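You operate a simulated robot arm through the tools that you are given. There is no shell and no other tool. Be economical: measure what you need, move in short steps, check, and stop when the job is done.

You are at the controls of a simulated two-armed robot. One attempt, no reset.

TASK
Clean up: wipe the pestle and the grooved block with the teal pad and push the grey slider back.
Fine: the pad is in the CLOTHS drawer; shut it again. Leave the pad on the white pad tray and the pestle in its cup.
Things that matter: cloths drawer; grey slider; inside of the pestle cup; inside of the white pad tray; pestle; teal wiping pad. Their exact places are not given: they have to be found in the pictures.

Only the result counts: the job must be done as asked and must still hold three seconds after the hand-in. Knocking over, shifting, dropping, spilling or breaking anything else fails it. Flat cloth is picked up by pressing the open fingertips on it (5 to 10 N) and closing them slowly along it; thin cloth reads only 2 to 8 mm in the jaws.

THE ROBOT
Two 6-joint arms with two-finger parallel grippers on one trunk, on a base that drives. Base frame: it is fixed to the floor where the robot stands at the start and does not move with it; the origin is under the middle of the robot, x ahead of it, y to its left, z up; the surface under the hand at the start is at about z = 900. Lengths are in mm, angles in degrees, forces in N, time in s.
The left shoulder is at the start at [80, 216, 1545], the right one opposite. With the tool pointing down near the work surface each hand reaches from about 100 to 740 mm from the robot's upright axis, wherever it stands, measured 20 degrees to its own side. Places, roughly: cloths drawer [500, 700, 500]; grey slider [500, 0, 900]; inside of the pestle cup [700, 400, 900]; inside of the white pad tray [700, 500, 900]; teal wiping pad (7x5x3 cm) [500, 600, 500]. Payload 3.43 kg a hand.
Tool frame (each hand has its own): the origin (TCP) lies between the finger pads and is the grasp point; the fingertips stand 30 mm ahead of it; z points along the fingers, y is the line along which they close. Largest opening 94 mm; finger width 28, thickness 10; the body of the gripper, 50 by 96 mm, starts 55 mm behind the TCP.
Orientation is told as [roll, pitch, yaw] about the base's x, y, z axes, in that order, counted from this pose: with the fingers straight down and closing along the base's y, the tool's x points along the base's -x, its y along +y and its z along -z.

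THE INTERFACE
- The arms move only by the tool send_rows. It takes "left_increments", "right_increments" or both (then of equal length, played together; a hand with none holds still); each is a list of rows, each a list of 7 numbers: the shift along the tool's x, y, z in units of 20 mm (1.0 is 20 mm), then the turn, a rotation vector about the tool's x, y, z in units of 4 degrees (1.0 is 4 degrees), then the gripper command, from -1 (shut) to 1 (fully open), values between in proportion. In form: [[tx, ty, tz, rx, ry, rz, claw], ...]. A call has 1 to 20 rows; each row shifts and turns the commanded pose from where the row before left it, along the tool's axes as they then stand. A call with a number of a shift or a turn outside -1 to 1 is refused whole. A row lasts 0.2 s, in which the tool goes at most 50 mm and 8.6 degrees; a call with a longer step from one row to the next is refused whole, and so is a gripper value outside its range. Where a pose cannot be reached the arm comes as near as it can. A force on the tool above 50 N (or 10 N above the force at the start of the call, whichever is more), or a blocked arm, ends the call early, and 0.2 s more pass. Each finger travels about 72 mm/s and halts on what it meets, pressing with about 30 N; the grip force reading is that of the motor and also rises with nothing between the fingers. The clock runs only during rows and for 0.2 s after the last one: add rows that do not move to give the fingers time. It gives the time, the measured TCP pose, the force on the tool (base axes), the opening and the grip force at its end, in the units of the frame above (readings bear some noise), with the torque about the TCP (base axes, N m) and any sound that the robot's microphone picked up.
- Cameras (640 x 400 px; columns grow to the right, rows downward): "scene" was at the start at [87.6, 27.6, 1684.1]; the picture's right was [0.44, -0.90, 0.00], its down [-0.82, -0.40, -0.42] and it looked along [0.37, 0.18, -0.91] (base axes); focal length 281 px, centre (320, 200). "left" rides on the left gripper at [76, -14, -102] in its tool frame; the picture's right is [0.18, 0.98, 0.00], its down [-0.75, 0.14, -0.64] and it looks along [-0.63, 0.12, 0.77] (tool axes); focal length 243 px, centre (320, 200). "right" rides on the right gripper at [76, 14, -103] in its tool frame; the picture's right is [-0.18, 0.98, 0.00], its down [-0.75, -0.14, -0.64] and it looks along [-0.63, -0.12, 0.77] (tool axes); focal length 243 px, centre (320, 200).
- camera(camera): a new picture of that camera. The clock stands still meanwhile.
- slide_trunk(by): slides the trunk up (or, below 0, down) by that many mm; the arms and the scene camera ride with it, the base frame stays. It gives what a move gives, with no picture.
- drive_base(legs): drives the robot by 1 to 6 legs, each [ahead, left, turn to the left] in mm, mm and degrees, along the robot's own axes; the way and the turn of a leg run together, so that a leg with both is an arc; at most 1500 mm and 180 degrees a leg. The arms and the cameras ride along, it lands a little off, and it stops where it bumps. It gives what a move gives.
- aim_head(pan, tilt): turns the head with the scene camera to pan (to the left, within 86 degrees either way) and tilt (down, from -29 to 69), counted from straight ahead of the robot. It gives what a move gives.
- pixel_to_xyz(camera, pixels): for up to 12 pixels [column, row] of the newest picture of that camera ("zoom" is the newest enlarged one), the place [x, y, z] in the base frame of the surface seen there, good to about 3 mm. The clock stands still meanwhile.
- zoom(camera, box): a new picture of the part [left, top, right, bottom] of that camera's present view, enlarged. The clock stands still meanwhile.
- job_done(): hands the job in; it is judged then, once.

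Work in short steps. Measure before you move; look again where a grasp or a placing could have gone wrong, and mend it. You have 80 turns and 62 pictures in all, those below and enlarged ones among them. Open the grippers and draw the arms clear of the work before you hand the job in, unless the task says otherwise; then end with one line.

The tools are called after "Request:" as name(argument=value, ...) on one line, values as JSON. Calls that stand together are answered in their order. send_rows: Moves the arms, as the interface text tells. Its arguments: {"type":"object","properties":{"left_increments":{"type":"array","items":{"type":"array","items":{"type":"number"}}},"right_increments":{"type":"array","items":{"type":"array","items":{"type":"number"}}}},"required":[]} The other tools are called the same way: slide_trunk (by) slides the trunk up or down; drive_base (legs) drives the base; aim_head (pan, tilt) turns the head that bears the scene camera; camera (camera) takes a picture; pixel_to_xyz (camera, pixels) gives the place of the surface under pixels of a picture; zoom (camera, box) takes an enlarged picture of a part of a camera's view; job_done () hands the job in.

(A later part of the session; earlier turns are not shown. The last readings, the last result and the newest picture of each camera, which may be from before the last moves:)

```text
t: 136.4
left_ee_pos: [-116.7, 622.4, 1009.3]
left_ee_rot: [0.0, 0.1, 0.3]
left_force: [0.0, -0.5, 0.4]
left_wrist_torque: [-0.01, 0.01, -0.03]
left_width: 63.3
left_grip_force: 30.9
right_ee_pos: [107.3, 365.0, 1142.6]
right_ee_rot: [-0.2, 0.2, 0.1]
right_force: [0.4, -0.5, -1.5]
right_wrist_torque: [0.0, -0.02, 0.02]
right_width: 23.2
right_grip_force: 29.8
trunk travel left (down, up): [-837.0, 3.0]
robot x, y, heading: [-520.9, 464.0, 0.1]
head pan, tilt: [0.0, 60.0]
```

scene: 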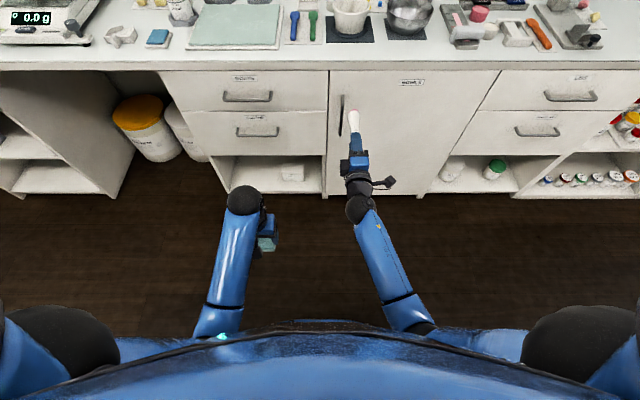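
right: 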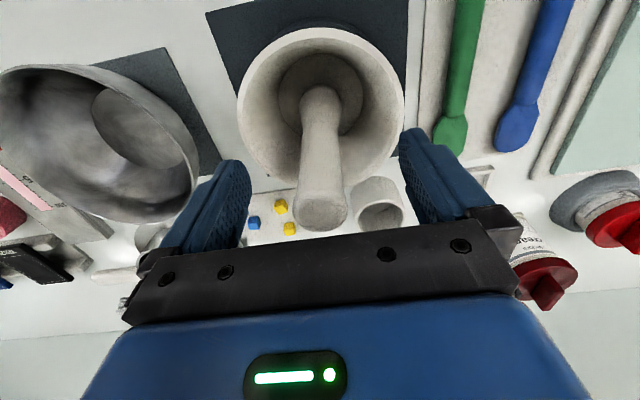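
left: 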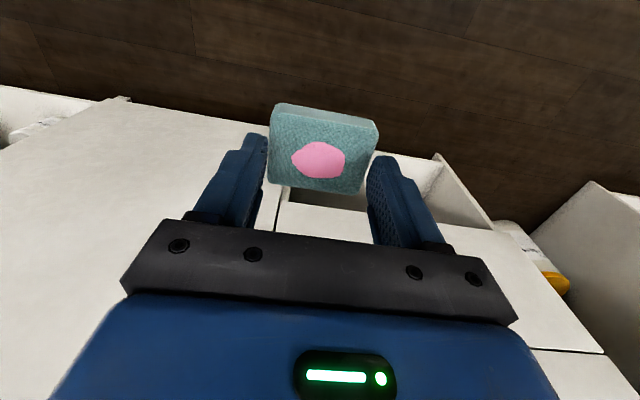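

Pestle bottom is at z ≈ 1020. I drive towards the cup, stopping a little short, then look.

Request:
drive_base(legs=[[0, 46, 0], [575, 0, 0]])

Request:
camera(camera="right")

Request:
aim_head(pan=5, tilt=50)

Request:
zoom(camera="scene", box=[240, 100, 400, 260])

```text
t: 140.2
left_ee_pos: [460.2, 668.5, 1009.9]
left_ee_rot: [0.1, -0.1, 0.3]
left_force: [0.4, 0.7, 1.1]
left_wrist_torque: [-0.01, 0.0, 0.05]
left_width: 63.5
left_grip_force: 30.2
right_ee_pos: [683.4, 414.4, 1142.3]
right_ee_rot: [-0.2, 0.0, 0.2]
right_force: [0.3, -0.3, -1.1]
right_wrist_torque: [-0.03, -0.02, 0.0]
right_width: 23.2
right_grip_force: 29.9
trunk travel left (down, up): [-837.0, 3.0]
robot x, y, heading: [60.0, 512.8, -0.1]
head pan, tilt: [0.0, 60.0]
```

```text
20 pictures are left
```

right: 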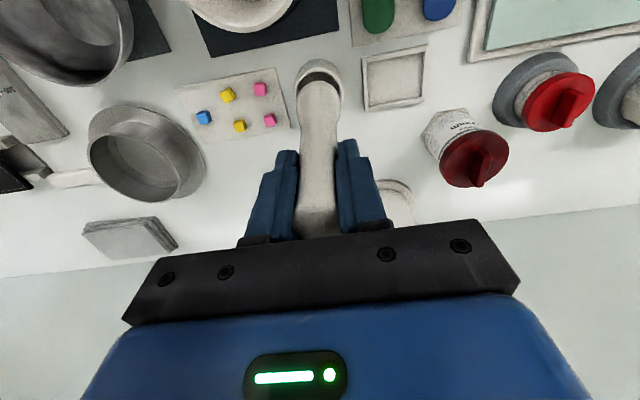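

```text
t: 140.9
left_ee_pos: [460.9, 670.9, 1009.7]
left_ee_rot: [0.0, -0.1, 0.3]
left_force: [0.1, 0.2, 0.5]
left_wrist_torque: [0.0, 0.0, 0.0]
left_width: 63.5
left_grip_force: 30.3
right_ee_pos: [685.2, 415.0, 1141.9]
right_ee_rot: [-0.1, 0.1, 0.1]
right_force: [-0.6, -0.8, -1.7]
right_wrist_torque: [0.01, -0.02, 0.0]
right_width: 23.5
right_grip_force: 29.8
trunk travel left (down, up): [-837.0, 3.0]
robot x, y, heading: [60.3, 512.8, 0.1]
head pan, tilt: [5.0, 50.0]
```

```text
2.50 times, centred on (320, 180) of scene
```

zoom: 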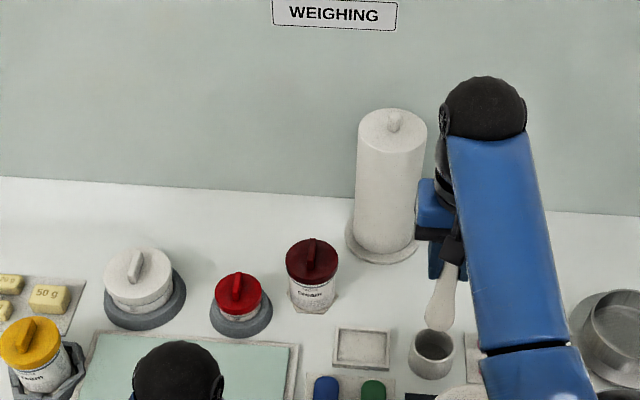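

I measure the cup rim, pestle and towel roll.

Request:
pixel_to_xyz(camera="zoom", pixels=[[433, 333], [412, 345], [455, 345], [433, 362], [433, 345], [438, 326], [428, 315], [450, 315], [385, 220], [362, 350], [350, 345], [448, 270]])

Request:
pixel_to_xyz(camera="right", pixels=[[308, 66], [330, 66], [340, 85], [338, 110], [320, 85], [300, 85], [397, 75], [375, 60], [415, 50], [420, 95], [372, 102]])

```text
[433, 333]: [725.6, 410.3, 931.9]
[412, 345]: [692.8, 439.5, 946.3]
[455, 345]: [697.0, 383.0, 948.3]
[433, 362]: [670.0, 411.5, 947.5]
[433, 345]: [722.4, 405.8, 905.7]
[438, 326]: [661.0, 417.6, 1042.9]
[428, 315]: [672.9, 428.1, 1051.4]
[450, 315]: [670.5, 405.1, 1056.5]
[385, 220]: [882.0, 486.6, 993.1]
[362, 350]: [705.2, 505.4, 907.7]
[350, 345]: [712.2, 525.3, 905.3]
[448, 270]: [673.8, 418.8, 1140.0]
```

```text
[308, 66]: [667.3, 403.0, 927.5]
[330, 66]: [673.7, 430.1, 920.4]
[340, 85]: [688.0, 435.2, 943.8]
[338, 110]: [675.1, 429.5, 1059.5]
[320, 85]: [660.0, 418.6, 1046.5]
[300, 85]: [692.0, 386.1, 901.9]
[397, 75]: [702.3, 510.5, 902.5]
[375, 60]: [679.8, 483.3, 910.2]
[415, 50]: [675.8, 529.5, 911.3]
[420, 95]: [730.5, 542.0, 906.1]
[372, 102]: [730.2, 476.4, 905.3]
```

Cup centre is about (698, 411); the pestle head is at about (678, 417). I straighten the pestle by 3.4°, centre it over the cup, and lower partway.

Request:
send_rows(right_increments=[[-0.35, -0.1, 0, 0, -0.43, 0, -1], [-0.35, -0.1, 0, 0, -0.42, 0, -1], [0, 0, 0.6, 0, 0, 0, -1], [0, 0, 0.6, 0, 0, 0, -1], [0, 0, 0.6, 0, 0, 0, -1], [0, 0, 0, 0, 0, 0, -1]])

Request:
camera(camera="right")

Request:
zoom(camera="scene", box=[390, 190, 450, 260])

```text
t: 142.3
left_ee_pos: [461.1, 668.7, 1009.0]
left_ee_rot: [0.0, 0.0, 0.3]
left_force: [-0.5, -0.7, -0.5]
left_wrist_torque: [0.04, -0.02, -0.03]
left_width: 63.4
left_grip_force: 29.9
right_ee_pos: [701.8, 411.0, 1106.5]
right_ee_rot: [-0.2, -3.3, 0.3]
right_force: [-0.9, -0.3, -1.2]
right_wrist_torque: [0.0, 0.01, -0.02]
right_width: 23.4
right_grip_force: 29.8
trunk travel left (down, up): [-837.0, 3.0]
robot x, y, heading: [58.1, 512.1, 0.1]
head pan, tilt: [5.0, 50.0]
```

```text
18 pictures are left
```

right: 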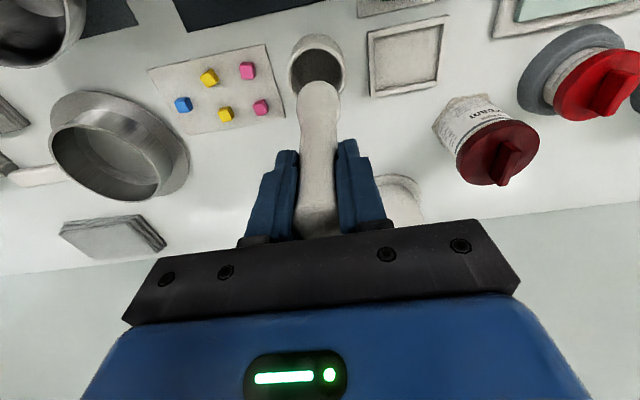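

```text
5.71 times, centred on (420, 225) of scene
```

zoom: 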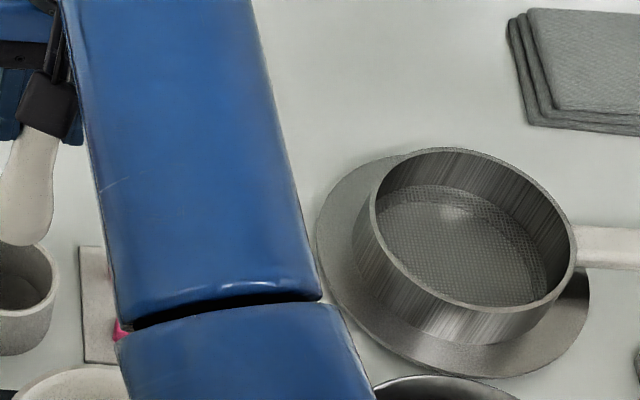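

I measure the head against the cup in the right camera picture.

Request:
pixel_to_xyz(camera="right", pixels=[[319, 90], [304, 95], [334, 95], [319, 84], [318, 110], [310, 150], [291, 65], [343, 68], [316, 37]])

Request:
zoom(camera="scene", box=[335, 200, 395, 260])

```text
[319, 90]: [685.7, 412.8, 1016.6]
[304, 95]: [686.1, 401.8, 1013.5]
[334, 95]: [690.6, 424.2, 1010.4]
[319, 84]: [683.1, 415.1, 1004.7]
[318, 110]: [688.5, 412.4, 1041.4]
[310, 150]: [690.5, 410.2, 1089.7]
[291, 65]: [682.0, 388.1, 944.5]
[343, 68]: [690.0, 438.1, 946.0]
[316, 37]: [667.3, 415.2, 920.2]
```

```text
6.67 times, centred on (365, 230) of scene
```

zoom: 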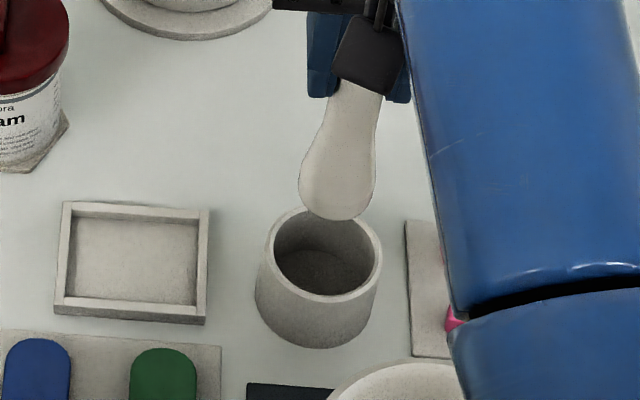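

The head is centred on the cup to about 2 mm. I lower 64 mm into it, compensating for the tilt.

Request:
send_rows(right_increments=[[0.15, -0.1, 0.8, 0, 0, 0, -1], [0.05, 0, 0.8, 0, 0, 0, -1], [0.05, 0, 0.8, 0, 0, 0, -1], [0.05, 0, 0.8, 0, 0, 0, -1], [0, 0, 0, 0, 0, 0, -1]])

Request:
zoom(camera="scene", box=[335, 200, 395, 260])

```text
t: 143.5
left_ee_pos: [460.7, 670.0, 1010.1]
left_ee_rot: [-0.1, 0.1, 0.3]
left_force: [-0.6, 0.0, -0.9]
left_wrist_torque: [0.02, -0.01, -0.01]
left_width: 63.3
left_grip_force: 30.2
right_ee_pos: [701.0, 409.5, 1041.9]
right_ee_rot: [-0.2, -3.3, 0.3]
right_force: [-0.1, -1.0, -2.2]
right_wrist_torque: [0.0, 0.02, -0.03]
right_width: 23.4
right_grip_force: 30.0
trunk travel left (down, up): [-837.0, 3.0]
robot x, y, heading: [57.3, 511.2, 0.1]
head pan, tilt: [5.0, 50.0]
```

```text
6.67 times, centred on (365, 230) of scene
```

zoom: 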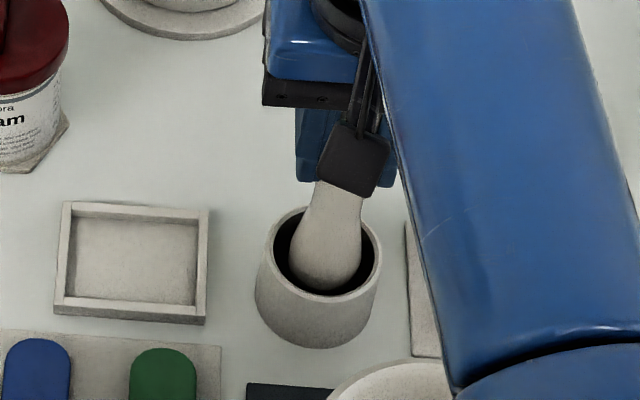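

It is inside the cup. I lower in small steps until it touches the floor.

Request:
send_rows(right_increments=[[0.01, 0, 0.15, 0, 0, 0, -1], [0.01, 0, 0.15, 0, 0, 0, -1], [0.01, 0, 0.15, 0, 0, 0, -1], [0.01, 0, 0.15, 0, 0, 0, -1], [0, 0, 0, 0, 0, 0, -1]])

```text
t: 144.7
left_ee_pos: [461.5, 669.7, 1008.7]
left_ee_rot: [0.0, -0.1, 0.4]
left_force: [-0.4, -0.2, -1.1]
left_wrist_torque: [-0.02, 0.0, -0.01]
left_width: 63.4
left_grip_force: 29.6
right_ee_pos: [699.9, 407.8, 1029.4]
right_ee_rot: [-0.1, -3.1, 0.3]
right_force: [-0.2, 0.2, -1.9]
right_wrist_torque: [0.02, 0.02, -0.01]
right_width: 23.6
right_grip_force: 30.6
trunk travel left (down, up): [-837.0, 3.0]
robot x, y, heading: [59.7, 509.4, 0.1]
head pan, tilt: [5.0, 50.0]
```

Request:
send_rows(right_increments=[[0.005, 0.05, 0.1, 0, 0, 0, -1], [0.005, 0, 0.1, 0, 0, 0, -1], [0.005, 0, 0.1, 0, 0, 0, -1], [0, 0, 0, 0, 0, 0, -1]])

```text
t: 145.7
left_ee_pos: [460.9, 669.5, 1008.4]
left_ee_rot: [0.1, -0.1, 0.3]
left_force: [0.2, 0.6, -0.1]
left_wrist_torque: [-0.02, 0.02, -0.03]
left_width: 63.7
left_grip_force: 30.4
right_ee_pos: [698.8, 408.4, 1024.3]
right_ee_rot: [-0.2, -3.4, 0.3]
right_force: [0.8, -0.4, 3.9]
right_wrist_torque: [-0.11, 0.03, 0.02]
right_width: 23.4
right_grip_force: 29.9
trunk travel left (down, up): [-837.0, 3.0]
robot x, y, heading: [59.4, 512.1, 0.2]
head pan, tilt: [5.0, 50.0]
```

The pestle stands on the cup floor (6 N). I open the fingers and withdraw straight up.

Request:
send_rows(right_increments=[[0, 0, 0, 0, 0, 0, -0.3], [0, 0, 0, 0, 0, 0, 0], [0, 0, 0, 0, 0, 0, 0.5], [0, 0, 0, 0, 0, 0, 1], [0, 0, 0, 0, 0, 0, 1], [0, 0, 0, 0, 0, 0, 1], [-0.05, 0, -0.9, 0, 0, 0, 1], [-0.05, 0, -0.9, 0, 0, 0, 1], [-0.05, 0, -0.9, 0, 0, 0, 1], [-0.05, 0, -0.9, 0, 0, 0, 1], [0, 0, -0.9, 0, 0, 0, 1]])

Request:
zoom(camera="scene", box=[325, 190, 405, 260])

```text
t: 148.1
left_ee_pos: [460.2, 670.8, 1009.8]
left_ee_rot: [0.0, -0.1, 0.3]
left_force: [-0.4, -0.3, -0.7]
left_wrist_torque: [0.0, 0.03, -0.01]
left_width: 63.5
left_grip_force: 30.0
right_ee_pos: [699.3, 409.5, 1114.3]
right_ee_rot: [-0.1, -3.3, 0.3]
right_force: [0.2, 0.0, 0.2]
right_wrist_torque: [-0.01, 0.0, 0.0]
right_width: 94.1
right_grip_force: 0.1
trunk travel left (down, up): [-837.0, 3.0]
robot x, y, heading: [54.9, 511.7, 0.2]
head pan, tilt: [5.0, 50.0]
```

```text
5.71 times, centred on (365, 225) of scene
```

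zoom: 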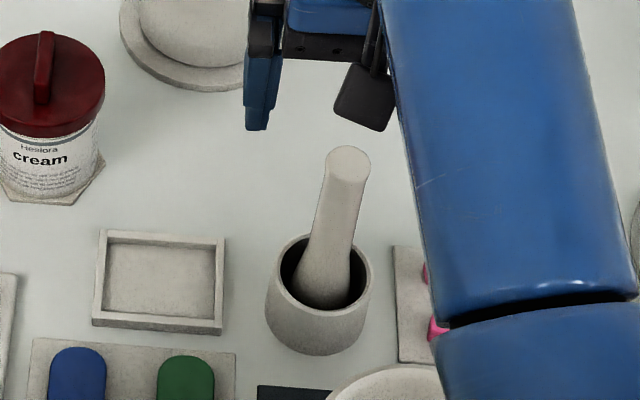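

The pestle stands in its cup. Next is the block: I back off 250 mm, move 610 mm to the right and look at the gauge.

Request:
drive_base(legs=[[-250, 0, 0], [0, -610, 0]])

Request:
aim_head(pan=8, tilt=50)

Request:
camera(camera="scene")

```text
t: 152.9
left_ee_pos: [213.4, 68.6, 1008.0]
left_ee_rot: [0.0, -0.2, 0.6]
left_force: [-0.7, 0.2, -0.9]
left_wrist_torque: [0.01, -0.01, -0.01]
left_width: 63.4
left_grip_force: 30.6
right_ee_pos: [453.7, -190.7, 1113.7]
right_ee_rot: [-0.3, -3.2, 0.6]
right_force: [0.5, 0.0, -0.4]
right_wrist_torque: [0.0, 0.01, 0.0]
right_width: 94.2
right_grip_force: 0.0
trunk travel left (down, up): [-837.0, 3.0]
robot x, y, heading: [-188.8, -94.3, 0.2]
head pan, tilt: [5.0, 50.0]
```

```text
t: 153.6
left_ee_pos: [213.0, 68.4, 1009.0]
left_ee_rot: [0.0, -0.1, 0.5]
left_force: [0.1, 0.2, -0.3]
left_wrist_torque: [0.03, 0.02, 0.04]
left_width: 63.7
left_grip_force: 30.3
right_ee_pos: [453.6, -190.9, 1112.2]
right_ee_rot: [-0.3, -3.3, 0.5]
right_force: [0.1, 0.1, 0.0]
right_wrist_torque: [-0.02, 0.0, 0.01]
right_width: 94.1
right_grip_force: 0.1
trunk travel left (down, up): [-837.0, 3.0]
robot x, y, heading: [-187.6, -93.1, 0.4]
head pan, tilt: [8.0, 50.0]
```

```text
13 pictures are left
```

scene: 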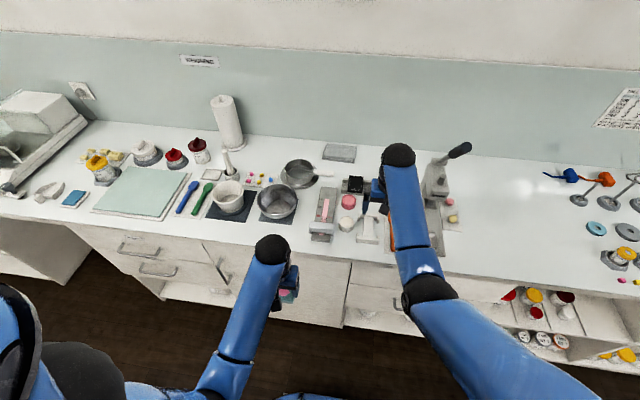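

I zoom in on the gauge and measure it.

Request:
zoom(camera="scene", box=[290, 170, 370, 250])

```text
5.00 times, centred on (330, 210) of scene
```

zoom: 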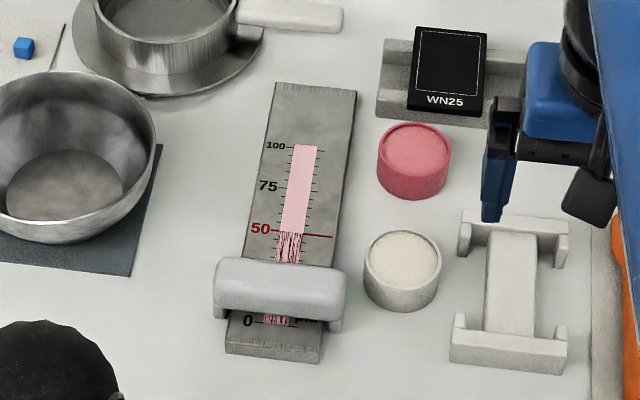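

Request:
pixel_to_xyz(camera="zoom", pixels=[[280, 90], [350, 98], [232, 340], [318, 350], [305, 150], [300, 200], [290, 250], [280, 285], [225, 280], [340, 285], [275, 322], [280, 310]])

Request:
pixel_to_xyz(camera="zoom", pixels=[[280, 265], [280, 295], [230, 310], [335, 325], [255, 200], [342, 200], [413, 145], [70, 150], [150, 120], [400, 240], [275, 360]])

```text
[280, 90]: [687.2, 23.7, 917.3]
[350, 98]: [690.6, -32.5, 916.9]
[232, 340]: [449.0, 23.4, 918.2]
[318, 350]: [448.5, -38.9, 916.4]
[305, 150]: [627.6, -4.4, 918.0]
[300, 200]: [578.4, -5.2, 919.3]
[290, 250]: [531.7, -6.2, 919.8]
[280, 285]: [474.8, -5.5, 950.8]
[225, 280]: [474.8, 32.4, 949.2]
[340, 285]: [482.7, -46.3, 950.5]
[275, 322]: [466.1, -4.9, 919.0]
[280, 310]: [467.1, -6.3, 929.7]
```

```text
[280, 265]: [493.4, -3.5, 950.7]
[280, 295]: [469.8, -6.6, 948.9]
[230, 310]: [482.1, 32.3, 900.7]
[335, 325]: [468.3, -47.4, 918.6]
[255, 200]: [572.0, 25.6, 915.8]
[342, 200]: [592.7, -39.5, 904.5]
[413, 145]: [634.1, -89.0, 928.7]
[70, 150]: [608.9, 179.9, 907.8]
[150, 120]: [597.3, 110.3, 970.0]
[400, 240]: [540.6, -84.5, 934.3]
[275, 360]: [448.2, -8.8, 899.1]
```

Block: x 443–695, y −39…25, top z 918; slider x 467–497, top z 951; pink from x 466 to 632. I draw the left hand back a bit, then bring the robot up to the block.

Request:
send_rows(left_increments=[[1, 0, 0, 0, 0, 0, -1], [1, 0, 0, 0, 0, 0, -1], [1, 0, 0, 0, 0, 0, -1], [1, 0, 0, 0, 0, 0, -1], [1, 0, 0, 0, 0, 0, -1]])

Request:
drive_base(legs=[[0, 90, 0], [240, 0, -0.4]])

Request:
send_rows(right_increments=[[0.95, 0, 0.35, 0, 0.82, 0, -1], [0.95, 0.3, 0.35, 0, 0, 0, -1], [0.95, 0.3, 0.35, 0, 0, 0, -1], [0.95, 0.3, 0.35, 0, 0, 0, -1], [0.95, 0.3, 0.35, 0, 0, 0, -1], [0.95, 0.3, 0.35, 0, 0, 0, -1], [0.95, 0.3, 0.35, 0, 0, 0, -1], [0.95, 0.3, 0.35, 0, 0, 0, -1], [0.95, 0.3, 0.35, 0, 0, 0, -1], [0.95, 0.3, 0.35, 0, 0, 0, -1], [0.95, 0.3, 0.35, 0, 0, 0, -1], [0.95, 0.3, 0.35, 0, 0, 0, -1], [0.95, 0.3, 0.35, 0, 0, 0, -1], [0.95, 0.3, 0.35, 0, 0, 0, -1], [0, 0, 0, 0, 0, 0, -1]])

```text
t: 154.8
left_ee_pos: [111.6, 67.3, 1008.8]
left_ee_rot: [0.0, -0.1, 0.5]
left_force: [0.7, 0.5, 0.0]
left_wrist_torque: [0.02, -0.02, 0.0]
left_width: 63.3
left_grip_force: 29.8
right_ee_pos: [451.9, -192.3, 1114.7]
right_ee_rot: [-0.1, -3.4, 0.4]
right_force: [-0.4, -0.8, -0.3]
right_wrist_torque: [-0.03, 0.0, 0.02]
right_width: 94.2
right_grip_force: 0.0
trunk travel left (down, up): [-837.0, 3.0]
robot x, y, heading: [-183.9, -93.7, 0.3]
head pan, tilt: [8.0, 50.0]
```

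```text
t: 157.3
left_ee_pos: [350.6, 153.4, 1009.1]
left_ee_rot: [0.1, -0.3, 0.2]
left_force: [0.0, -0.4, 0.1]
left_wrist_torque: [0.0, -0.01, 0.01]
left_width: 63.7
left_grip_force: 29.8
right_ee_pos: [689.6, -107.6, 1116.0]
right_ee_rot: [-0.1, -3.5, 0.1]
right_force: [-1.1, -0.1, -0.1]
right_wrist_torque: [0.01, -0.03, -0.01]
right_width: 93.9
right_grip_force: 0.0
trunk travel left (down, up): [-837.0, 3.0]
robot x, y, heading: [51.9, 0.1, -0.2]
head pan, tilt: [8.0, 50.0]
```

```text
t: 160.5
left_ee_pos: [355.3, 154.2, 1007.7]
left_ee_rot: [0.1, 0.0, 0.2]
left_force: [-0.5, 0.3, 0.3]
left_wrist_torque: [-0.05, 0.0, -0.01]
left_width: 63.6
left_grip_force: 29.6
right_ee_pos: [426.9, -26.9, 1014.7]
right_ee_rot: [-0.2, 0.0, 0.2]
right_force: [0.5, -0.7, -0.2]
right_wrist_torque: [-0.01, -0.03, -0.02]
right_width: 0.1
right_grip_force: 29.8
trunk travel left (down, up): [-837.0, 3.0]
robot x, y, heading: [55.3, -3.1, 0.0]
head pan, tilt: [8.0, 50.0]
```

I lower the closed right fingers behind the slider, tips at z ≈ 928, and push forward the first part.

Request:
send_rows(right_increments=[[0, 0.5, 0.7, 0, 0, 0, -1], [0, 0.5, 0.7, 0, 0, 0, -1], [0, 0, 0.7, 0, 0, 0, -1], [0, 0, 0.7, 0, 0, 0, -1], [0, 0, 0, 0, 0, 0, -1], [-0.5, 0, 0, 0, 0, 0, -1], [-0.5, 0, 0, 0, 0, 0, -1], [-0.5, 0, 0, 0, 0, 0, -1], [-0.5, 0, 0, 0, 0, 0, -1], [-0.5, 0, 0, 0, 0, 0, -1], [-0.5, 0, 0, 0, 0, 0, -1]])

Request:
zoom(camera="right", box=[160, 0, 480, 240])

```text
t: 162.9
left_ee_pos: [354.5, 154.4, 1007.9]
left_ee_rot: [0.0, 0.0, 0.1]
left_force: [0.0, 0.4, 0.4]
left_wrist_torque: [0.0, 0.0, 0.01]
left_width: 63.6
left_grip_force: 30.2
right_ee_pos: [488.8, -10.4, 958.4]
right_ee_rot: [-0.2, -0.1, 0.1]
right_force: [-0.5, 0.4, 0.4]
right_wrist_torque: [0.0, 0.01, 0.03]
right_width: 0.0
right_grip_force: 30.0
trunk travel left (down, up): [-837.0, 3.0]
robot x, y, heading: [56.1, -1.8, -0.0]
head pan, tilt: [8.0, 50.0]
```

```text
1.67 times, centred on (320, 120) of right
```

zoom: 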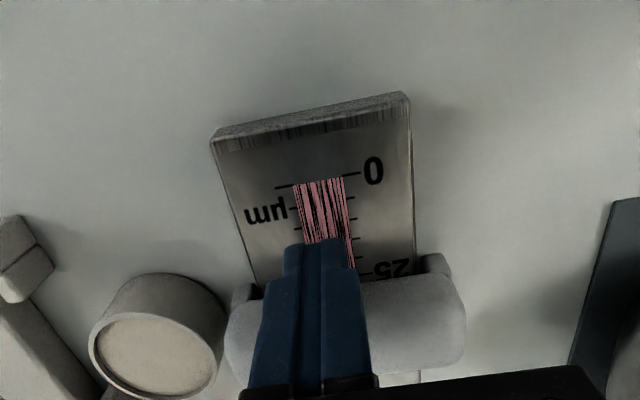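

The slider moves smoothly and squarely. I push it on to the far end.

Request:
send_rows(right_increments=[[-0.6, 0, 0, 0, 0, 0, -1], [-0.6, 0, 0, 0, 0, 0, -1], [-0.6, 0, 0, 0, 0, 0, -1], [-0.6, 0, 0, 0, 0, 0, -1], [-0.6, 0, 0, 0, 0, 0, -1], [-0.6, 0, 0, 0, 0, 0, -1], [-0.6, 0, 0, 0, 0, 0, -1], [-0.6, 0, 0, 0, 0, 0, -1], [-0.6, 0, 0, 0, 0, 0, -1], [-0.6, 0, 0, 0, 0, 0, -1], [-0.6, 0, 0, 0, 0, 0, -1], [-0.4, 0, 0, 0, 0, 0, -1], [0, 0, 0, 0, 0, 0, -1]])

Request:
zoom(camera="right", box=[0, 0, 640, 240])

```text
t: 165.7
left_ee_pos: [353.9, 155.7, 1008.5]
left_ee_rot: [0.1, -0.1, 0.1]
left_force: [-0.2, -0.4, -0.5]
left_wrist_torque: [0.03, -0.01, -0.03]
left_width: 63.7
left_grip_force: 30.1
right_ee_pos: [627.0, -8.8, 957.3]
right_ee_rot: [-0.1, 0.0, 0.0]
right_force: [-0.4, -0.3, 0.1]
right_wrist_torque: [0.03, 0.0, -0.02]
right_width: 0.0
right_grip_force: 30.3
trunk travel left (down, up): [-837.0, 3.0]
robot x, y, heading: [53.5, -1.0, -0.0]
head pan, tilt: [8.0, 50.0]
```

```text
1.00 times, centred on (320, 120) of right (not enlarged: the box is as wide or as high as the picture)
```

zoom: 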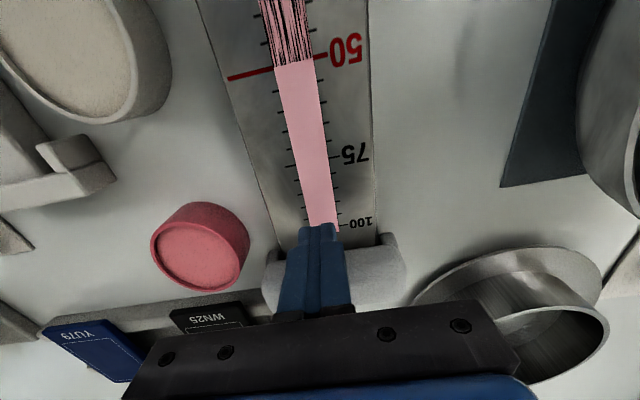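

The slider is past the 100 mark (near face at x ≈ 641). I push on gently in 2 mm steps, watching for a stop.

Request:
send_rows(right_increments=[[-0.1, 0, 0, 0, 0, 0, -1], [-0.1, 0, 0, 0, 0, 0, -1], [-0.1, 0, 0, 0, 0, 0, -1], [-0.1, 0, 0, 0, 0, 0, -1], [-0.1, 0, 0, 0, 0, 0, -1], [-0.1, 0, 0, 0, 0, 0, -1], [0, 0, 0, 0, 0, 0, -1]])

```text
t: 167.3
left_ee_pos: [354.8, 153.7, 1008.0]
left_ee_rot: [0.0, 0.0, 0.3]
left_force: [-0.1, 0.3, -0.6]
left_wrist_torque: [0.02, 0.0, 0.01]
left_width: 63.5
left_grip_force: 30.1
right_ee_pos: [639.5, -9.1, 957.6]
right_ee_rot: [-0.3, -0.1, 0.1]
right_force: [-1.1, 0.7, 0.1]
right_wrist_torque: [0.0, 0.01, -0.03]
right_width: 0.1
right_grip_force: 30.2
trunk travel left (down, up): [-837.0, 3.0]
robot x, y, heading: [53.2, -3.9, -0.1]
head pan, tilt: [8.0, 50.0]
```

No stop yet. I give it 4 mm more, then withdraw back, up and to the right.

Request:
send_rows(right_increments=[[-0.1, 0, 0, 0, 0, 0, -1], [-0.1, 0, 0, 0, 0, 0, -1], [0, 0, 0, 0, 0, 0, -1], [0.5, 0, 0, 0, 0, 0, -1], [0.5, 0, 0, 0, 0, 0, -1], [0, 0, -1, 0, 0, 0, -1], [0, 0, -1, 0, 0, 0, -1], [0, 0, -1, 0, 0, 0, -1], [0, 0, -1, 0, 0, 0, -1], [0.6, -1, 0, 0, 0, 0, -1], [0.6, -1, 0, 0, 0, 0, -1], [0.6, -1, 0, 0, 0, 0, -1], [0.6, -1, 0, 0, 0, 0, -1], [0.6, -1, 0, 0, 0, 0, -1], [0.6, -1, 0, 0, 0, 0, -1], [0.6, -1, 0, 0, 0, 0, -1], [0.6, -1, 0, 0, 0, 0, -1], [0.6, -1, 0, 0, 0, 0, -1], [0.6, -1, 0, 0, 0, 0, -1]])

Request:
aim_head(pan=0, tilt=58)

Request:
zoom(camera="scene", box=[220, 90, 420, 270])

```text
t: 171.3
left_ee_pos: [354.1, 154.3, 1008.9]
left_ee_rot: [0.2, -0.2, 0.2]
left_force: [-0.3, 0.4, 0.2]
left_wrist_torque: [0.0, -0.02, -0.01]
left_width: 63.2
left_grip_force: 30.0
right_ee_pos: [501.2, -209.9, 1039.2]
right_ee_rot: [-0.2, 0.0, 0.1]
right_force: [0.0, 0.2, -0.8]
right_wrist_torque: [0.0, 0.0, 0.02]
right_width: 0.0
right_grip_force: 30.5
trunk travel left (down, up): [-837.0, 3.0]
robot x, y, heading: [49.8, -4.6, -0.2]
head pan, tilt: [8.0, 50.0]
```

```text
t: 172.0
left_ee_pos: [355.4, 155.5, 1007.8]
left_ee_rot: [0.1, -0.1, 0.2]
left_force: [0.6, -0.9, -0.9]
left_wrist_torque: [-0.01, -0.02, -0.03]
left_width: 63.5
left_grip_force: 30.0
right_ee_pos: [503.8, -208.5, 1039.4]
right_ee_rot: [-0.2, 0.0, 0.1]
right_force: [-0.7, -0.3, -0.4]
right_wrist_torque: [0.02, -0.02, 0.01]
right_width: 0.0
right_grip_force: 30.0
trunk travel left (down, up): [-837.0, 3.0]
robot x, y, heading: [52.3, -0.7, 0.0]
head pan, tilt: [0.0, 58.0]
```

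```text
2.22 times, centred on (320, 180) of scene
```

zoom: 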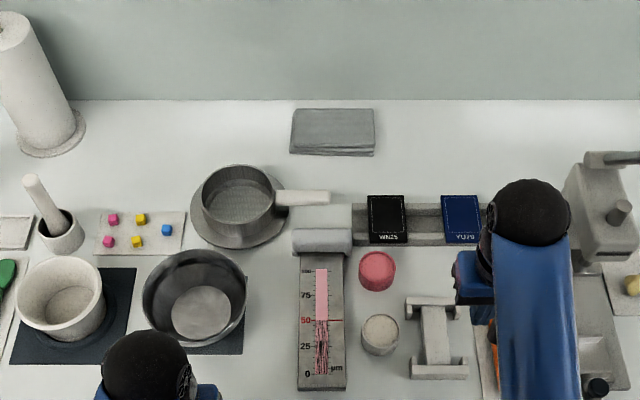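

The slider is at the far end; the whole pink strip is bare. I check the clearance between slider and pan handle and the strip positions.

Request:
pixel_to_xyz(camera="zoom", pixels=[[322, 240], [322, 212], [322, 200], [295, 198], [297, 240], [350, 240], [322, 272], [322, 370], [300, 380], [345, 380], [380, 330], [377, 270]])

```text
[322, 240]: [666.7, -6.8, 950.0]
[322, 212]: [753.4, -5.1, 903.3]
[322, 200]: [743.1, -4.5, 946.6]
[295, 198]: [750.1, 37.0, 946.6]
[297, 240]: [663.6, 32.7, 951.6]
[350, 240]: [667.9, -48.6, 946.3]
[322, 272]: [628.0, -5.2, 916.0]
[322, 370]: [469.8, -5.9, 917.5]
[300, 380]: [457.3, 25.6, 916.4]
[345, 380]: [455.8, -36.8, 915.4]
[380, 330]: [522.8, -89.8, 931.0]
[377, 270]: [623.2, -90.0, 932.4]
```

All clear (pan handle at x ≥ 743, slider 657–690). I bring the left hand with the pad over the near end of the strip and lower to just above the block.

Request:
send_rows(left_increments=[[-0.705, -0.9, 0, 0, 0, 0, -1], [-0.705, -0.9, 0, 0, 0, 0, -1], [-0.705, -0.9, 0, 0, 0, 0, -1], [-0.705, -0.9, 0, 0, 0, 0, -1], [-0.705, -0.9, 0, 0, 0, 0, -1], [-0.705, -0.9, 0, 0, 0, 0, -1], [-0.705, -0.9, 0, 0, 0, 0, -1], [-0.705, -0.9, 0, 0, 0, 0, -1], [-0.705, -0.9, 0, 0, 0, 0, -1], [0, 0, 0.8, 0, 0, 0, -1], [0, 0, 0.8, 0, 0, 0, -1], [0, 0, 0.6, 0, 0, 0, -1], [0, 0, 0, 0, 0, 0, -1]])

Request:
camera(camera="left")

```text
t: 174.8
left_ee_pos: [482.5, -7.1, 966.5]
left_ee_rot: [-0.3, -0.6, 0.2]
left_force: [-0.2, 6.9, 43.3]
left_wrist_torque: [0.38, -0.05, -0.02]
left_width: 63.9
left_grip_force: 29.7
right_ee_pos: [501.5, -208.1, 1040.8]
right_ee_rot: [-0.3, -0.1, 0.1]
right_force: [-0.5, 0.1, 1.2]
right_wrist_torque: [0.01, 0.0, 0.0]
right_width: 0.0
right_grip_force: 29.6
trunk travel left (down, up): [-837.0, 3.0]
robot x, y, heading: [55.3, -3.3, -0.2]
head pan, tilt: [0.0, 58.0]
```

```text
8 pictures are left
```

left: 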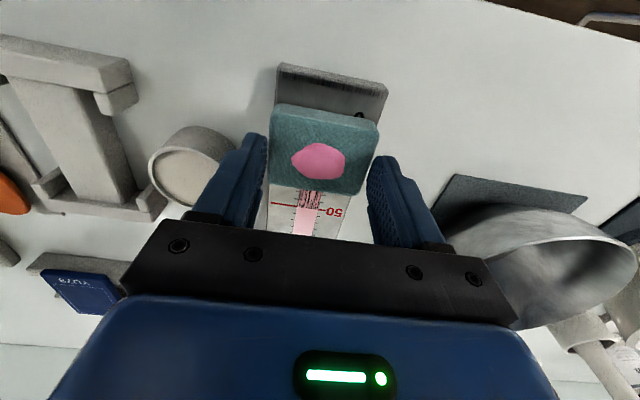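

Contact came earlier than expected, at 43 N, with the pad on the block. I ease off about 2 mm and check the force.

Request:
send_rows(left_increments=[[0, 0, -0.1, 0, 0, 0, -1], [0, 0, 0, 0, 0, 0, -1]])

```text
t: 175.4
left_ee_pos: [482.2, -7.2, 966.4]
left_ee_rot: [-0.2, -0.3, 0.2]
left_force: [7.0, 3.5, 32.1]
left_wrist_torque: [0.13, -0.44, 0.01]
left_width: 63.3
left_grip_force: 29.8
right_ee_pos: [502.1, -208.4, 1039.1]
right_ee_rot: [-0.2, -0.2, 0.2]
right_force: [0.3, 0.4, 0.2]
right_wrist_torque: [-0.02, 0.0, 0.01]
right_width: 0.0
right_grip_force: 30.1
trunk travel left (down, up): [-837.0, 3.0]
robot x, y, heading: [53.4, -3.6, 0.1]
head pan, tilt: [0.0, 58.0]
```

Still 32 N; I ease 4 mm more, then start a short stroke with a force check.

Request:
send_rows(left_increments=[[0, 0, -0.2, 0, 0, 0, -1], [0, 0, 0, 0, 0, 0, -1], [0.3, 0, 0, 0, 0, 0, -1], [-0.3, 0, 0, 0, 0, 0, -1], [-0.4, 0, 0, 0, 0, 0, -1], [-0.4, 0, 0, 0, 0, 0, -1]])

```text
t: 176.8
left_ee_pos: [498.2, -7.5, 970.6]
left_ee_rot: [0.1, 0.1, 0.1]
left_force: [-0.1, -0.3, -0.2]
left_wrist_torque: [0.0, -0.01, -0.02]
left_width: 63.6
left_grip_force: 30.5
right_ee_pos: [502.7, -209.1, 1038.8]
right_ee_rot: [-0.1, -0.1, 0.2]
right_force: [0.3, 0.4, 0.6]
right_wrist_torque: [0.0, -0.02, -0.01]
right_width: 0.0
right_grip_force: 30.1
trunk travel left (down, up): [-837.0, 3.0]
robot x, y, heading: [54.9, -2.1, -0.2]
head pan, tilt: [0.0, 58.0]
```

That overshot upward and lost contact. I go back down 4 mm and stroke forward slowly.

Request:
send_rows(left_increments=[[0.8, 0, 0, 0, 0, 0, -1], [0, 0, 0.12, 0, 0, 0, -1], [0, 0, 0.09, 0, 0, 0, -1], [-0.3, 0, 0, 0, 0, 0, -1], [-0.4, 0, 0, 0, 0, 0, -1]])

```text
t: 178.0
left_ee_pos: [495.3, -7.5, 967.1]
left_ee_rot: [0.1, -0.1, 0.2]
left_force: [-9.9, -0.4, 12.5]
left_wrist_torque: [-0.09, 0.35, -0.06]
left_width: 63.3
left_grip_force: 29.6
right_ee_pos: [502.3, -209.1, 1039.7]
right_ee_rot: [-0.1, 0.0, 0.0]
right_force: [0.3, -0.7, 0.9]
right_wrist_torque: [0.0, 0.02, -0.03]
right_width: 0.0
right_grip_force: 30.1
trunk travel left (down, up): [-837.0, 3.0]
robot x, y, heading: [57.5, -3.0, 0.0]
head pan, tilt: [0.0, 58.0]
```

Contact at 12 N with 10 N of drag. I stroke on to x ≈ 608 and look.

Request:
send_rows(left_increments=[[-0.5, 0, 0, 0, 0, 0, -1], [-0.5, 0, 0, 0, 0, 0, -1], [-0.5, 0, 0, 0, 0, 0, -1], [-0.5, 0, 0, 0, 0, 0, -1], [-0.5, 0, 0, 0, 0, 0, -1], [-0.5, 0, 0, 0, 0, 0, -1], [-0.5, 0, 0, 0, 0, 0, -1], [-0.5, 0, 0, 0, 0, 0, -1], [-0.5, 0, 0, 0, 0, 0, -1], [-0.5, 0, 0, 0, 0, 0, -1], [-0.5, 0, 0, 0, 0, 0, -1], [-0.2, 0, 0, 0, 0, 0, -1]])

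Request:
camera(camera="left")

```text
t: 180.6
left_ee_pos: [608.6, -6.7, 966.7]
left_ee_rot: [0.1, -0.1, 0.3]
left_force: [-5.6, -0.1, 7.4]
left_wrist_torque: [-0.02, 0.25, -0.02]
left_width: 63.6
left_grip_force: 30.2
right_ee_pos: [501.0, -209.1, 1038.8]
right_ee_rot: [-0.3, -0.1, 0.2]
right_force: [0.7, 0.0, 0.3]
right_wrist_torque: [0.01, 0.05, 0.0]
right_width: 0.0
right_grip_force: 30.1
trunk travel left (down, up): [-837.0, 3.0]
robot x, y, heading: [53.4, -8.0, -0.1]
head pan, tilt: [0.0, 58.0]
```

```text
7 pictures are left
```

left: 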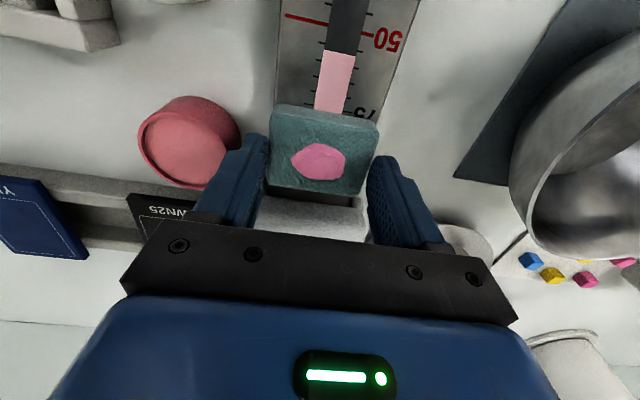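

The 0–50 part is clean; pink remains from 50 to 100. I stroke back and forth over it.

Request:
send_rows(left_increments=[[0.5, 0, 0.04, 0, 0, 0, -1], [0.5, 0, 0, 0, 0, 0, -1], [0.5, 0, 0, 0, 0, 0, -1], [0.5, 0, 0, 0, 0, 0, -1], [0.5, 0, 0, 0, 0, 0, -1], [0.5, 0, 0, 0, 0, 0, -1], [0.5, 0, 0, 0, 0, 0, -1], [-0.5, 0, 0, 0, 0, 0, -1], [-0.5, 0, 0, 0, 0, 0, -1], [-0.5, 0, 0, 0, 0, 0, -1], [-0.5, 0, 0, 0, 0, 0, -1], [-0.5, 0, 0, 0, 0, 0, -1], [-0.5, 0, 0, 0, 0, 0, -1], [-0.5, 0, 0, 0, 0, 0, -1], [-0.3, 0, 0, 0, 0, 0, -1], [0.5, 0, 0, 0, 0, 0, -1], [0.5, 0, 0, 0, 0, 0, -1], [0.5, 0, 0, 0, 0, 0, -1], [0.5, 0, 0, 0, 0, 0, -1], [0.5, 0, 0, 0, 0, 0, -1]])

Request:
send_rows(left_increments=[[0.5, 0, 0, 0, 0, 0, -1], [0.5, 0, 0, 0, 0, 0, -1], [0.5, 0, 0, 0, 0, 0, -1], [0.5, 0, 0, 0, 0, 0, -1], [0.5, 0, 0, 0, 0, 0, -1], [0.5, 0, 0, 0, 0, 0, -1], [0.5, 0, 0, 0, 0, 0, -1], [0.5, 0, 0, 0, 0, 0, -1], [0, 0, 0, 0, 0, 0, -1]])

Request:
camera(camera="left")

```text
t: 184.8
left_ee_pos: [567.7, -6.9, 965.8]
left_ee_rot: [0.1, -0.1, 0.3]
left_force: [8.8, -0.1, 9.5]
left_wrist_torque: [-0.06, -0.46, 0.03]
left_width: 63.5
left_grip_force: 29.7
right_ee_pos: [504.4, -209.1, 1038.3]
right_ee_rot: [-0.2, -0.1, 0.1]
right_force: [-0.2, -0.6, 0.9]
right_wrist_torque: [-0.02, -0.04, 0.0]
right_width: 0.0
right_grip_force: 30.6
trunk travel left (down, up): [-837.0, 3.0]
robot x, y, heading: [53.8, 1.6, -0.3]
head pan, tilt: [0.0, 58.0]
```

```text
t: 186.8
left_ee_pos: [487.5, -7.5, 965.2]
left_ee_rot: [0.0, -0.1, 0.2]
left_force: [14.8, -0.5, 24.1]
left_wrist_torque: [-0.01, -0.57, 0.02]
left_width: 63.6
left_grip_force: 29.8
right_ee_pos: [503.4, -210.4, 1037.9]
right_ee_rot: [-0.3, 0.0, 0.1]
right_force: [-0.4, -0.1, -0.9]
right_wrist_torque: [0.01, 0.03, -0.01]
right_width: 0.0
right_grip_force: 30.1
trunk travel left (down, up): [-837.0, 3.0]
robot x, y, heading: [53.7, -2.1, -0.1]
head pan, tilt: [0.0, 58.0]
```

```text
6 pictures are left
```

left: 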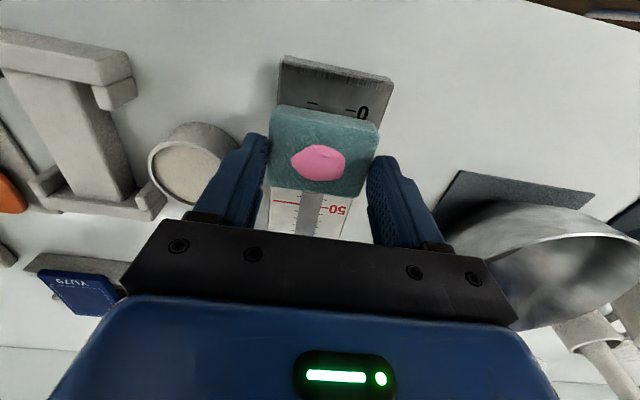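

The strip looks clean. I lift off, move the left hand back clear, and check the whole block.

Request:
send_rows(left_increments=[[0, 0, -0.7, 0, 0, 0, -1], [0, 0, -0.7, 0, 0, 0, -1], [0, 0, -0.7, 0, 0, 0, -1], [0.65, 0.9, 0, 0, 0, 0, -1], [0.65, 0.9, 0, 0, 0, 0, -1], [0.65, 0.9, 0, 0, 0, 0, -1], [0.65, 0.9, 0, 0, 0, 0, -1], [0.65, 0.9, 0, 0, 0, 0, -1], [0.65, 0.9, 0, 0, 0, 0, -1], [0.65, 0.9, 0, 0, 0, 0, -1], [0.65, 0.9, 0, 0, 0, 0, -1], [0.65, 0.9, 0, 0, 0, 0, -1], [0, 0, 0, 0, 0, 0, -1]])

Request:
zoom(camera="scene", box=[270, 140, 390, 270])

Request:
pixel_to_xyz(camera="zoom", pixels=[[320, 140], [320, 300]])

```text
t: 189.6
left_ee_pos: [368.3, 155.2, 1007.0]
left_ee_rot: [0.1, 0.0, 0.1]
left_force: [-0.6, -0.7, -0.5]
left_wrist_torque: [0.03, -0.02, -0.01]
left_width: 63.3
left_grip_force: 29.4
right_ee_pos: [503.3, -208.9, 1038.6]
right_ee_rot: [-0.2, 0.0, 0.1]
right_force: [0.1, -0.7, 0.6]
right_wrist_torque: [-0.03, 0.01, 0.0]
right_width: 0.0
right_grip_force: 30.0
trunk travel left (down, up): [-837.0, 3.0]
robot x, y, heading: [51.9, -3.6, -0.2]
head pan, tilt: [0.0, 58.0]
```

```text
3.08 times, centred on (330, 205) of scene
```

zoom: 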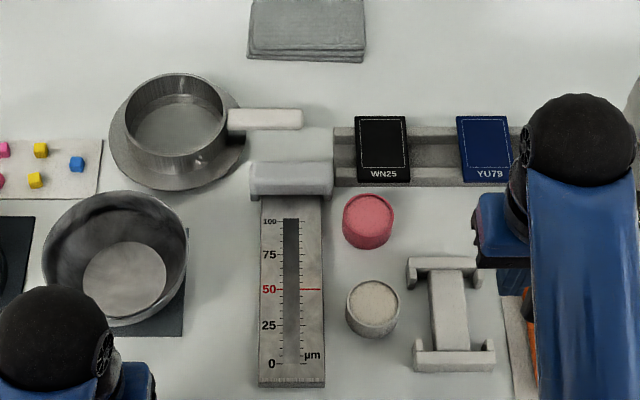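

```text
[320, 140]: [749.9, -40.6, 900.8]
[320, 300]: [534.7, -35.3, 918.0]
```

The block is clean and in place, slider back. Now the pad goes to its tray: I drive over so the left hand can reach it.

Request:
drive_base(legs=[[-150, 0, 0], [0, 353, 0], [200, 0, 0]])

Request:
aim_head(pan=10, tilt=52)

Request:
zoom(camera="scene", box=[270, 150, 370, 230])

```text
t: 194.1
left_ee_pos: [408.3, 506.6, 1005.9]
left_ee_rot: [0.2, 0.1, 0.3]
left_force: [0.4, -0.5, -0.5]
left_wrist_torque: [0.01, 0.02, 0.0]
left_width: 63.4
left_grip_force: 30.1
right_ee_pos: [543.1, 141.7, 1036.7]
right_ee_rot: [-0.3, 0.1, 0.0]
right_force: [-0.4, 0.0, 0.7]
right_wrist_torque: [-0.03, 0.02, 0.0]
right_width: 0.0
right_grip_force: 30.1
trunk travel left (down, up): [-837.0, 3.0]
robot x, y, heading: [90.0, 349.6, -0.2]
head pan, tilt: [0.0, 58.0]
stopped in leg 3: the robot was blocked; the commanded pose is now the measured one
```

```text
t: 194.8
left_ee_pos: [408.5, 506.8, 1006.9]
left_ee_rot: [0.0, 0.2, 0.2]
left_force: [0.7, -0.1, -0.1]
left_wrist_torque: [0.03, 0.03, 0.01]
left_width: 63.5
left_grip_force: 29.6
right_ee_pos: [543.3, 141.9, 1037.9]
right_ee_rot: [-0.2, 0.1, 0.1]
right_force: [-0.3, -0.4, -0.2]
right_wrist_torque: [-0.01, 0.02, 0.0]
right_width: 0.0
right_grip_force: 29.7
trunk travel left (down, up): [-837.0, 3.0]
robot x, y, heading: [88.8, 350.9, -0.2]
head pan, tilt: [10.0, 52.0]
```

```text
5.00 times, centred on (320, 190) of scene
```

zoom: 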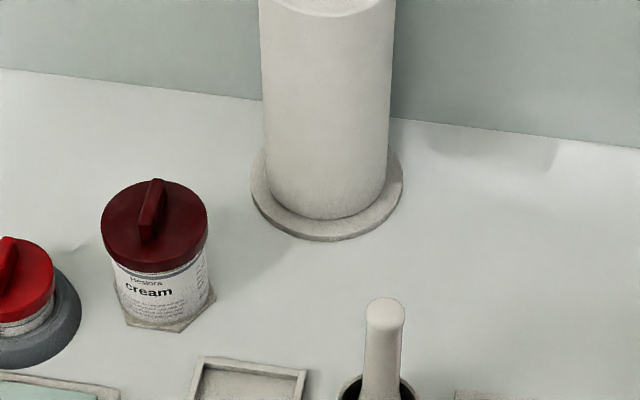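

The base bumped at x ≈ 90, so I back off 15 mm. The tray centre is at about (706, 507); I bring the pad forward to x ≈ 640 and look at the tray.

Request:
drive_base(legs=[[-15, 0, 0]])

Request:
send_rows(left_increments=[[-1, 0, 0, 0, 0, 0, -1], [-1, 0, 0, 0, 0, 0, -1], [-1, 0, 0, 0, 0, 0, -1], [-1, 0, 0, 0, 0, 0, -1], [-1, 0, 0, 0, 0, 0, -1], [-1, 0, 0, 0, 0, 0, -1], [-1, 0, 0, 0, 0, 0, -1], [-1, 0, 0, 0, 0, 0, -1], [-1, 0, 0, 0, 0, 0, -1], [-1, 0, 0, 0, 0, 0, -1], [-1, 0, 0, 0, 0, 0, -1], [-1, 0, 0, 0, 0, 0, -1], [0, 0, 0, 0, 0, 0, -1]])

Request:
camera(camera="left")

```text
t: 195.6
left_ee_pos: [393.6, 505.5, 1006.4]
left_ee_rot: [0.2, 0.2, 0.3]
left_force: [0.2, -0.1, 1.1]
left_wrist_torque: [0.01, 0.0, 0.0]
left_width: 63.6
left_grip_force: 30.4
right_ee_pos: [530.5, 142.8, 1036.8]
right_ee_rot: [-0.1, 0.1, 0.1]
right_force: [0.3, -0.3, 0.1]
right_wrist_torque: [-0.03, 0.07, 0.01]
right_width: 0.2
right_grip_force: 30.4
trunk travel left (down, up): [-837.0, 3.0]
robot x, y, heading: [75.6, 348.2, -0.1]
head pan, tilt: [10.0, 52.0]
```

```text
t: 198.4
left_ee_pos: [631.5, 507.5, 1008.3]
left_ee_rot: [0.1, 0.0, 0.2]
left_force: [-0.1, -0.6, 0.0]
left_wrist_torque: [-0.01, 0.01, 0.03]
left_width: 63.5
left_grip_force: 30.2
right_ee_pos: [527.9, 141.9, 1037.6]
right_ee_rot: [-0.3, 0.0, 0.0]
right_force: [-0.6, 0.2, 0.0]
right_wrist_torque: [-0.03, 0.01, 0.01]
right_width: 0.0
right_grip_force: 29.9
trunk travel left (down, up): [-837.0, 3.0]
robot x, y, heading: [74.7, 350.8, -0.3]
head pan, tilt: [10.0, 52.0]
```

```text
3 pictures are left
```

left: 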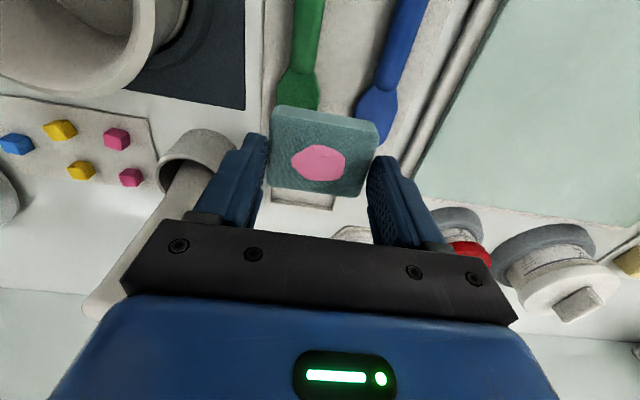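

I measure the tray's visible far edge and the pestle's clearance.

Request:
pixel_to_xyz(camera="left", pixels=[[272, 203], [333, 208], [300, 205], [300, 198], [278, 195], [330, 200], [336, 200], [268, 198], [320, 160], [190, 200], [100, 305]])

```text
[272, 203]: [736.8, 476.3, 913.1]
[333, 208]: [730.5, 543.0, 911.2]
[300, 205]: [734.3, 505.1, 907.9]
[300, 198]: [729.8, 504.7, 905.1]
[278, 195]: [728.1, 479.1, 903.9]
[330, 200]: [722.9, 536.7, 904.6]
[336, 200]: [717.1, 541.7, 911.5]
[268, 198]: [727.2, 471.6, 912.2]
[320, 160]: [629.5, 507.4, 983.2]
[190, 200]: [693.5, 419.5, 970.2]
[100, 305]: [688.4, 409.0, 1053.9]
```

Tray: inner about 64 × 52 mm centred on (706.5, 507), rims z 912, floor 905. I move over it and lower to z ≈ 960, the last part slowly.

Request:
send_rows(left_increments=[[-0.955, 0, 0, 0, 0, 0, -1], [-0.955, 0, 0, 0, 0, 0, -1], [-0.955, 0, 0, 0, 0, 0, -1], [-0.955, 0, 0, 0, 0, 0, -1], [0, 0, 0, 0, 0, 0, -1], [0, 0, 0.6, 0, 0, 0, -1], [0, 0, 0.6, 0, 0, 0, -1], [0, 0, 0.6, 0, 0, 0, -1], [0, 0, 0.4, 0, 0, 0, -1], [0, 0, 0.1, 0, 0, 0, -1], [0, 0, 0.1, 0, 0, 0, -1], [0, 0, 0, 0, 0, 0, -1]])

Request:
camera(camera="left")

```text
t: 201.0
left_ee_pos: [708.4, 508.2, 960.4]
left_ee_rot: [0.0, -0.1, 0.3]
left_force: [-1.8, 1.3, 5.4]
left_wrist_torque: [-0.03, -0.09, 0.04]
left_width: 63.4
left_grip_force: 30.3
right_ee_pos: [525.2, 141.8, 1039.4]
right_ee_rot: [-0.2, -0.1, 0.1]
right_force: [0.4, 0.3, -0.6]
right_wrist_torque: [-0.01, -0.03, 0.01]
right_width: 0.0
right_grip_force: 30.2
trunk travel left (down, up): [-837.0, 3.0]
robot x, y, heading: [72.7, 350.3, -0.2]
head pan, tilt: [10.0, 52.0]
```

```text
2 pictures are left
5 turns are left
```

left: 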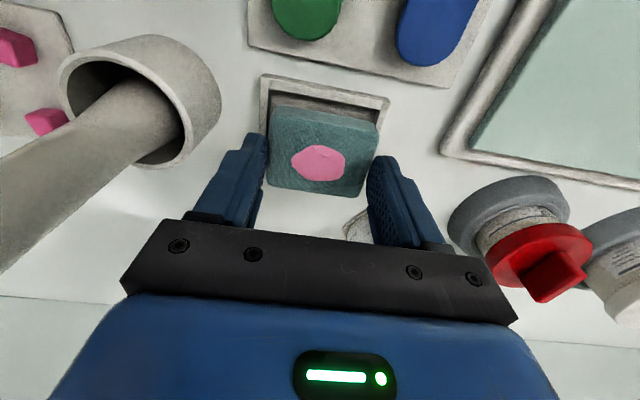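

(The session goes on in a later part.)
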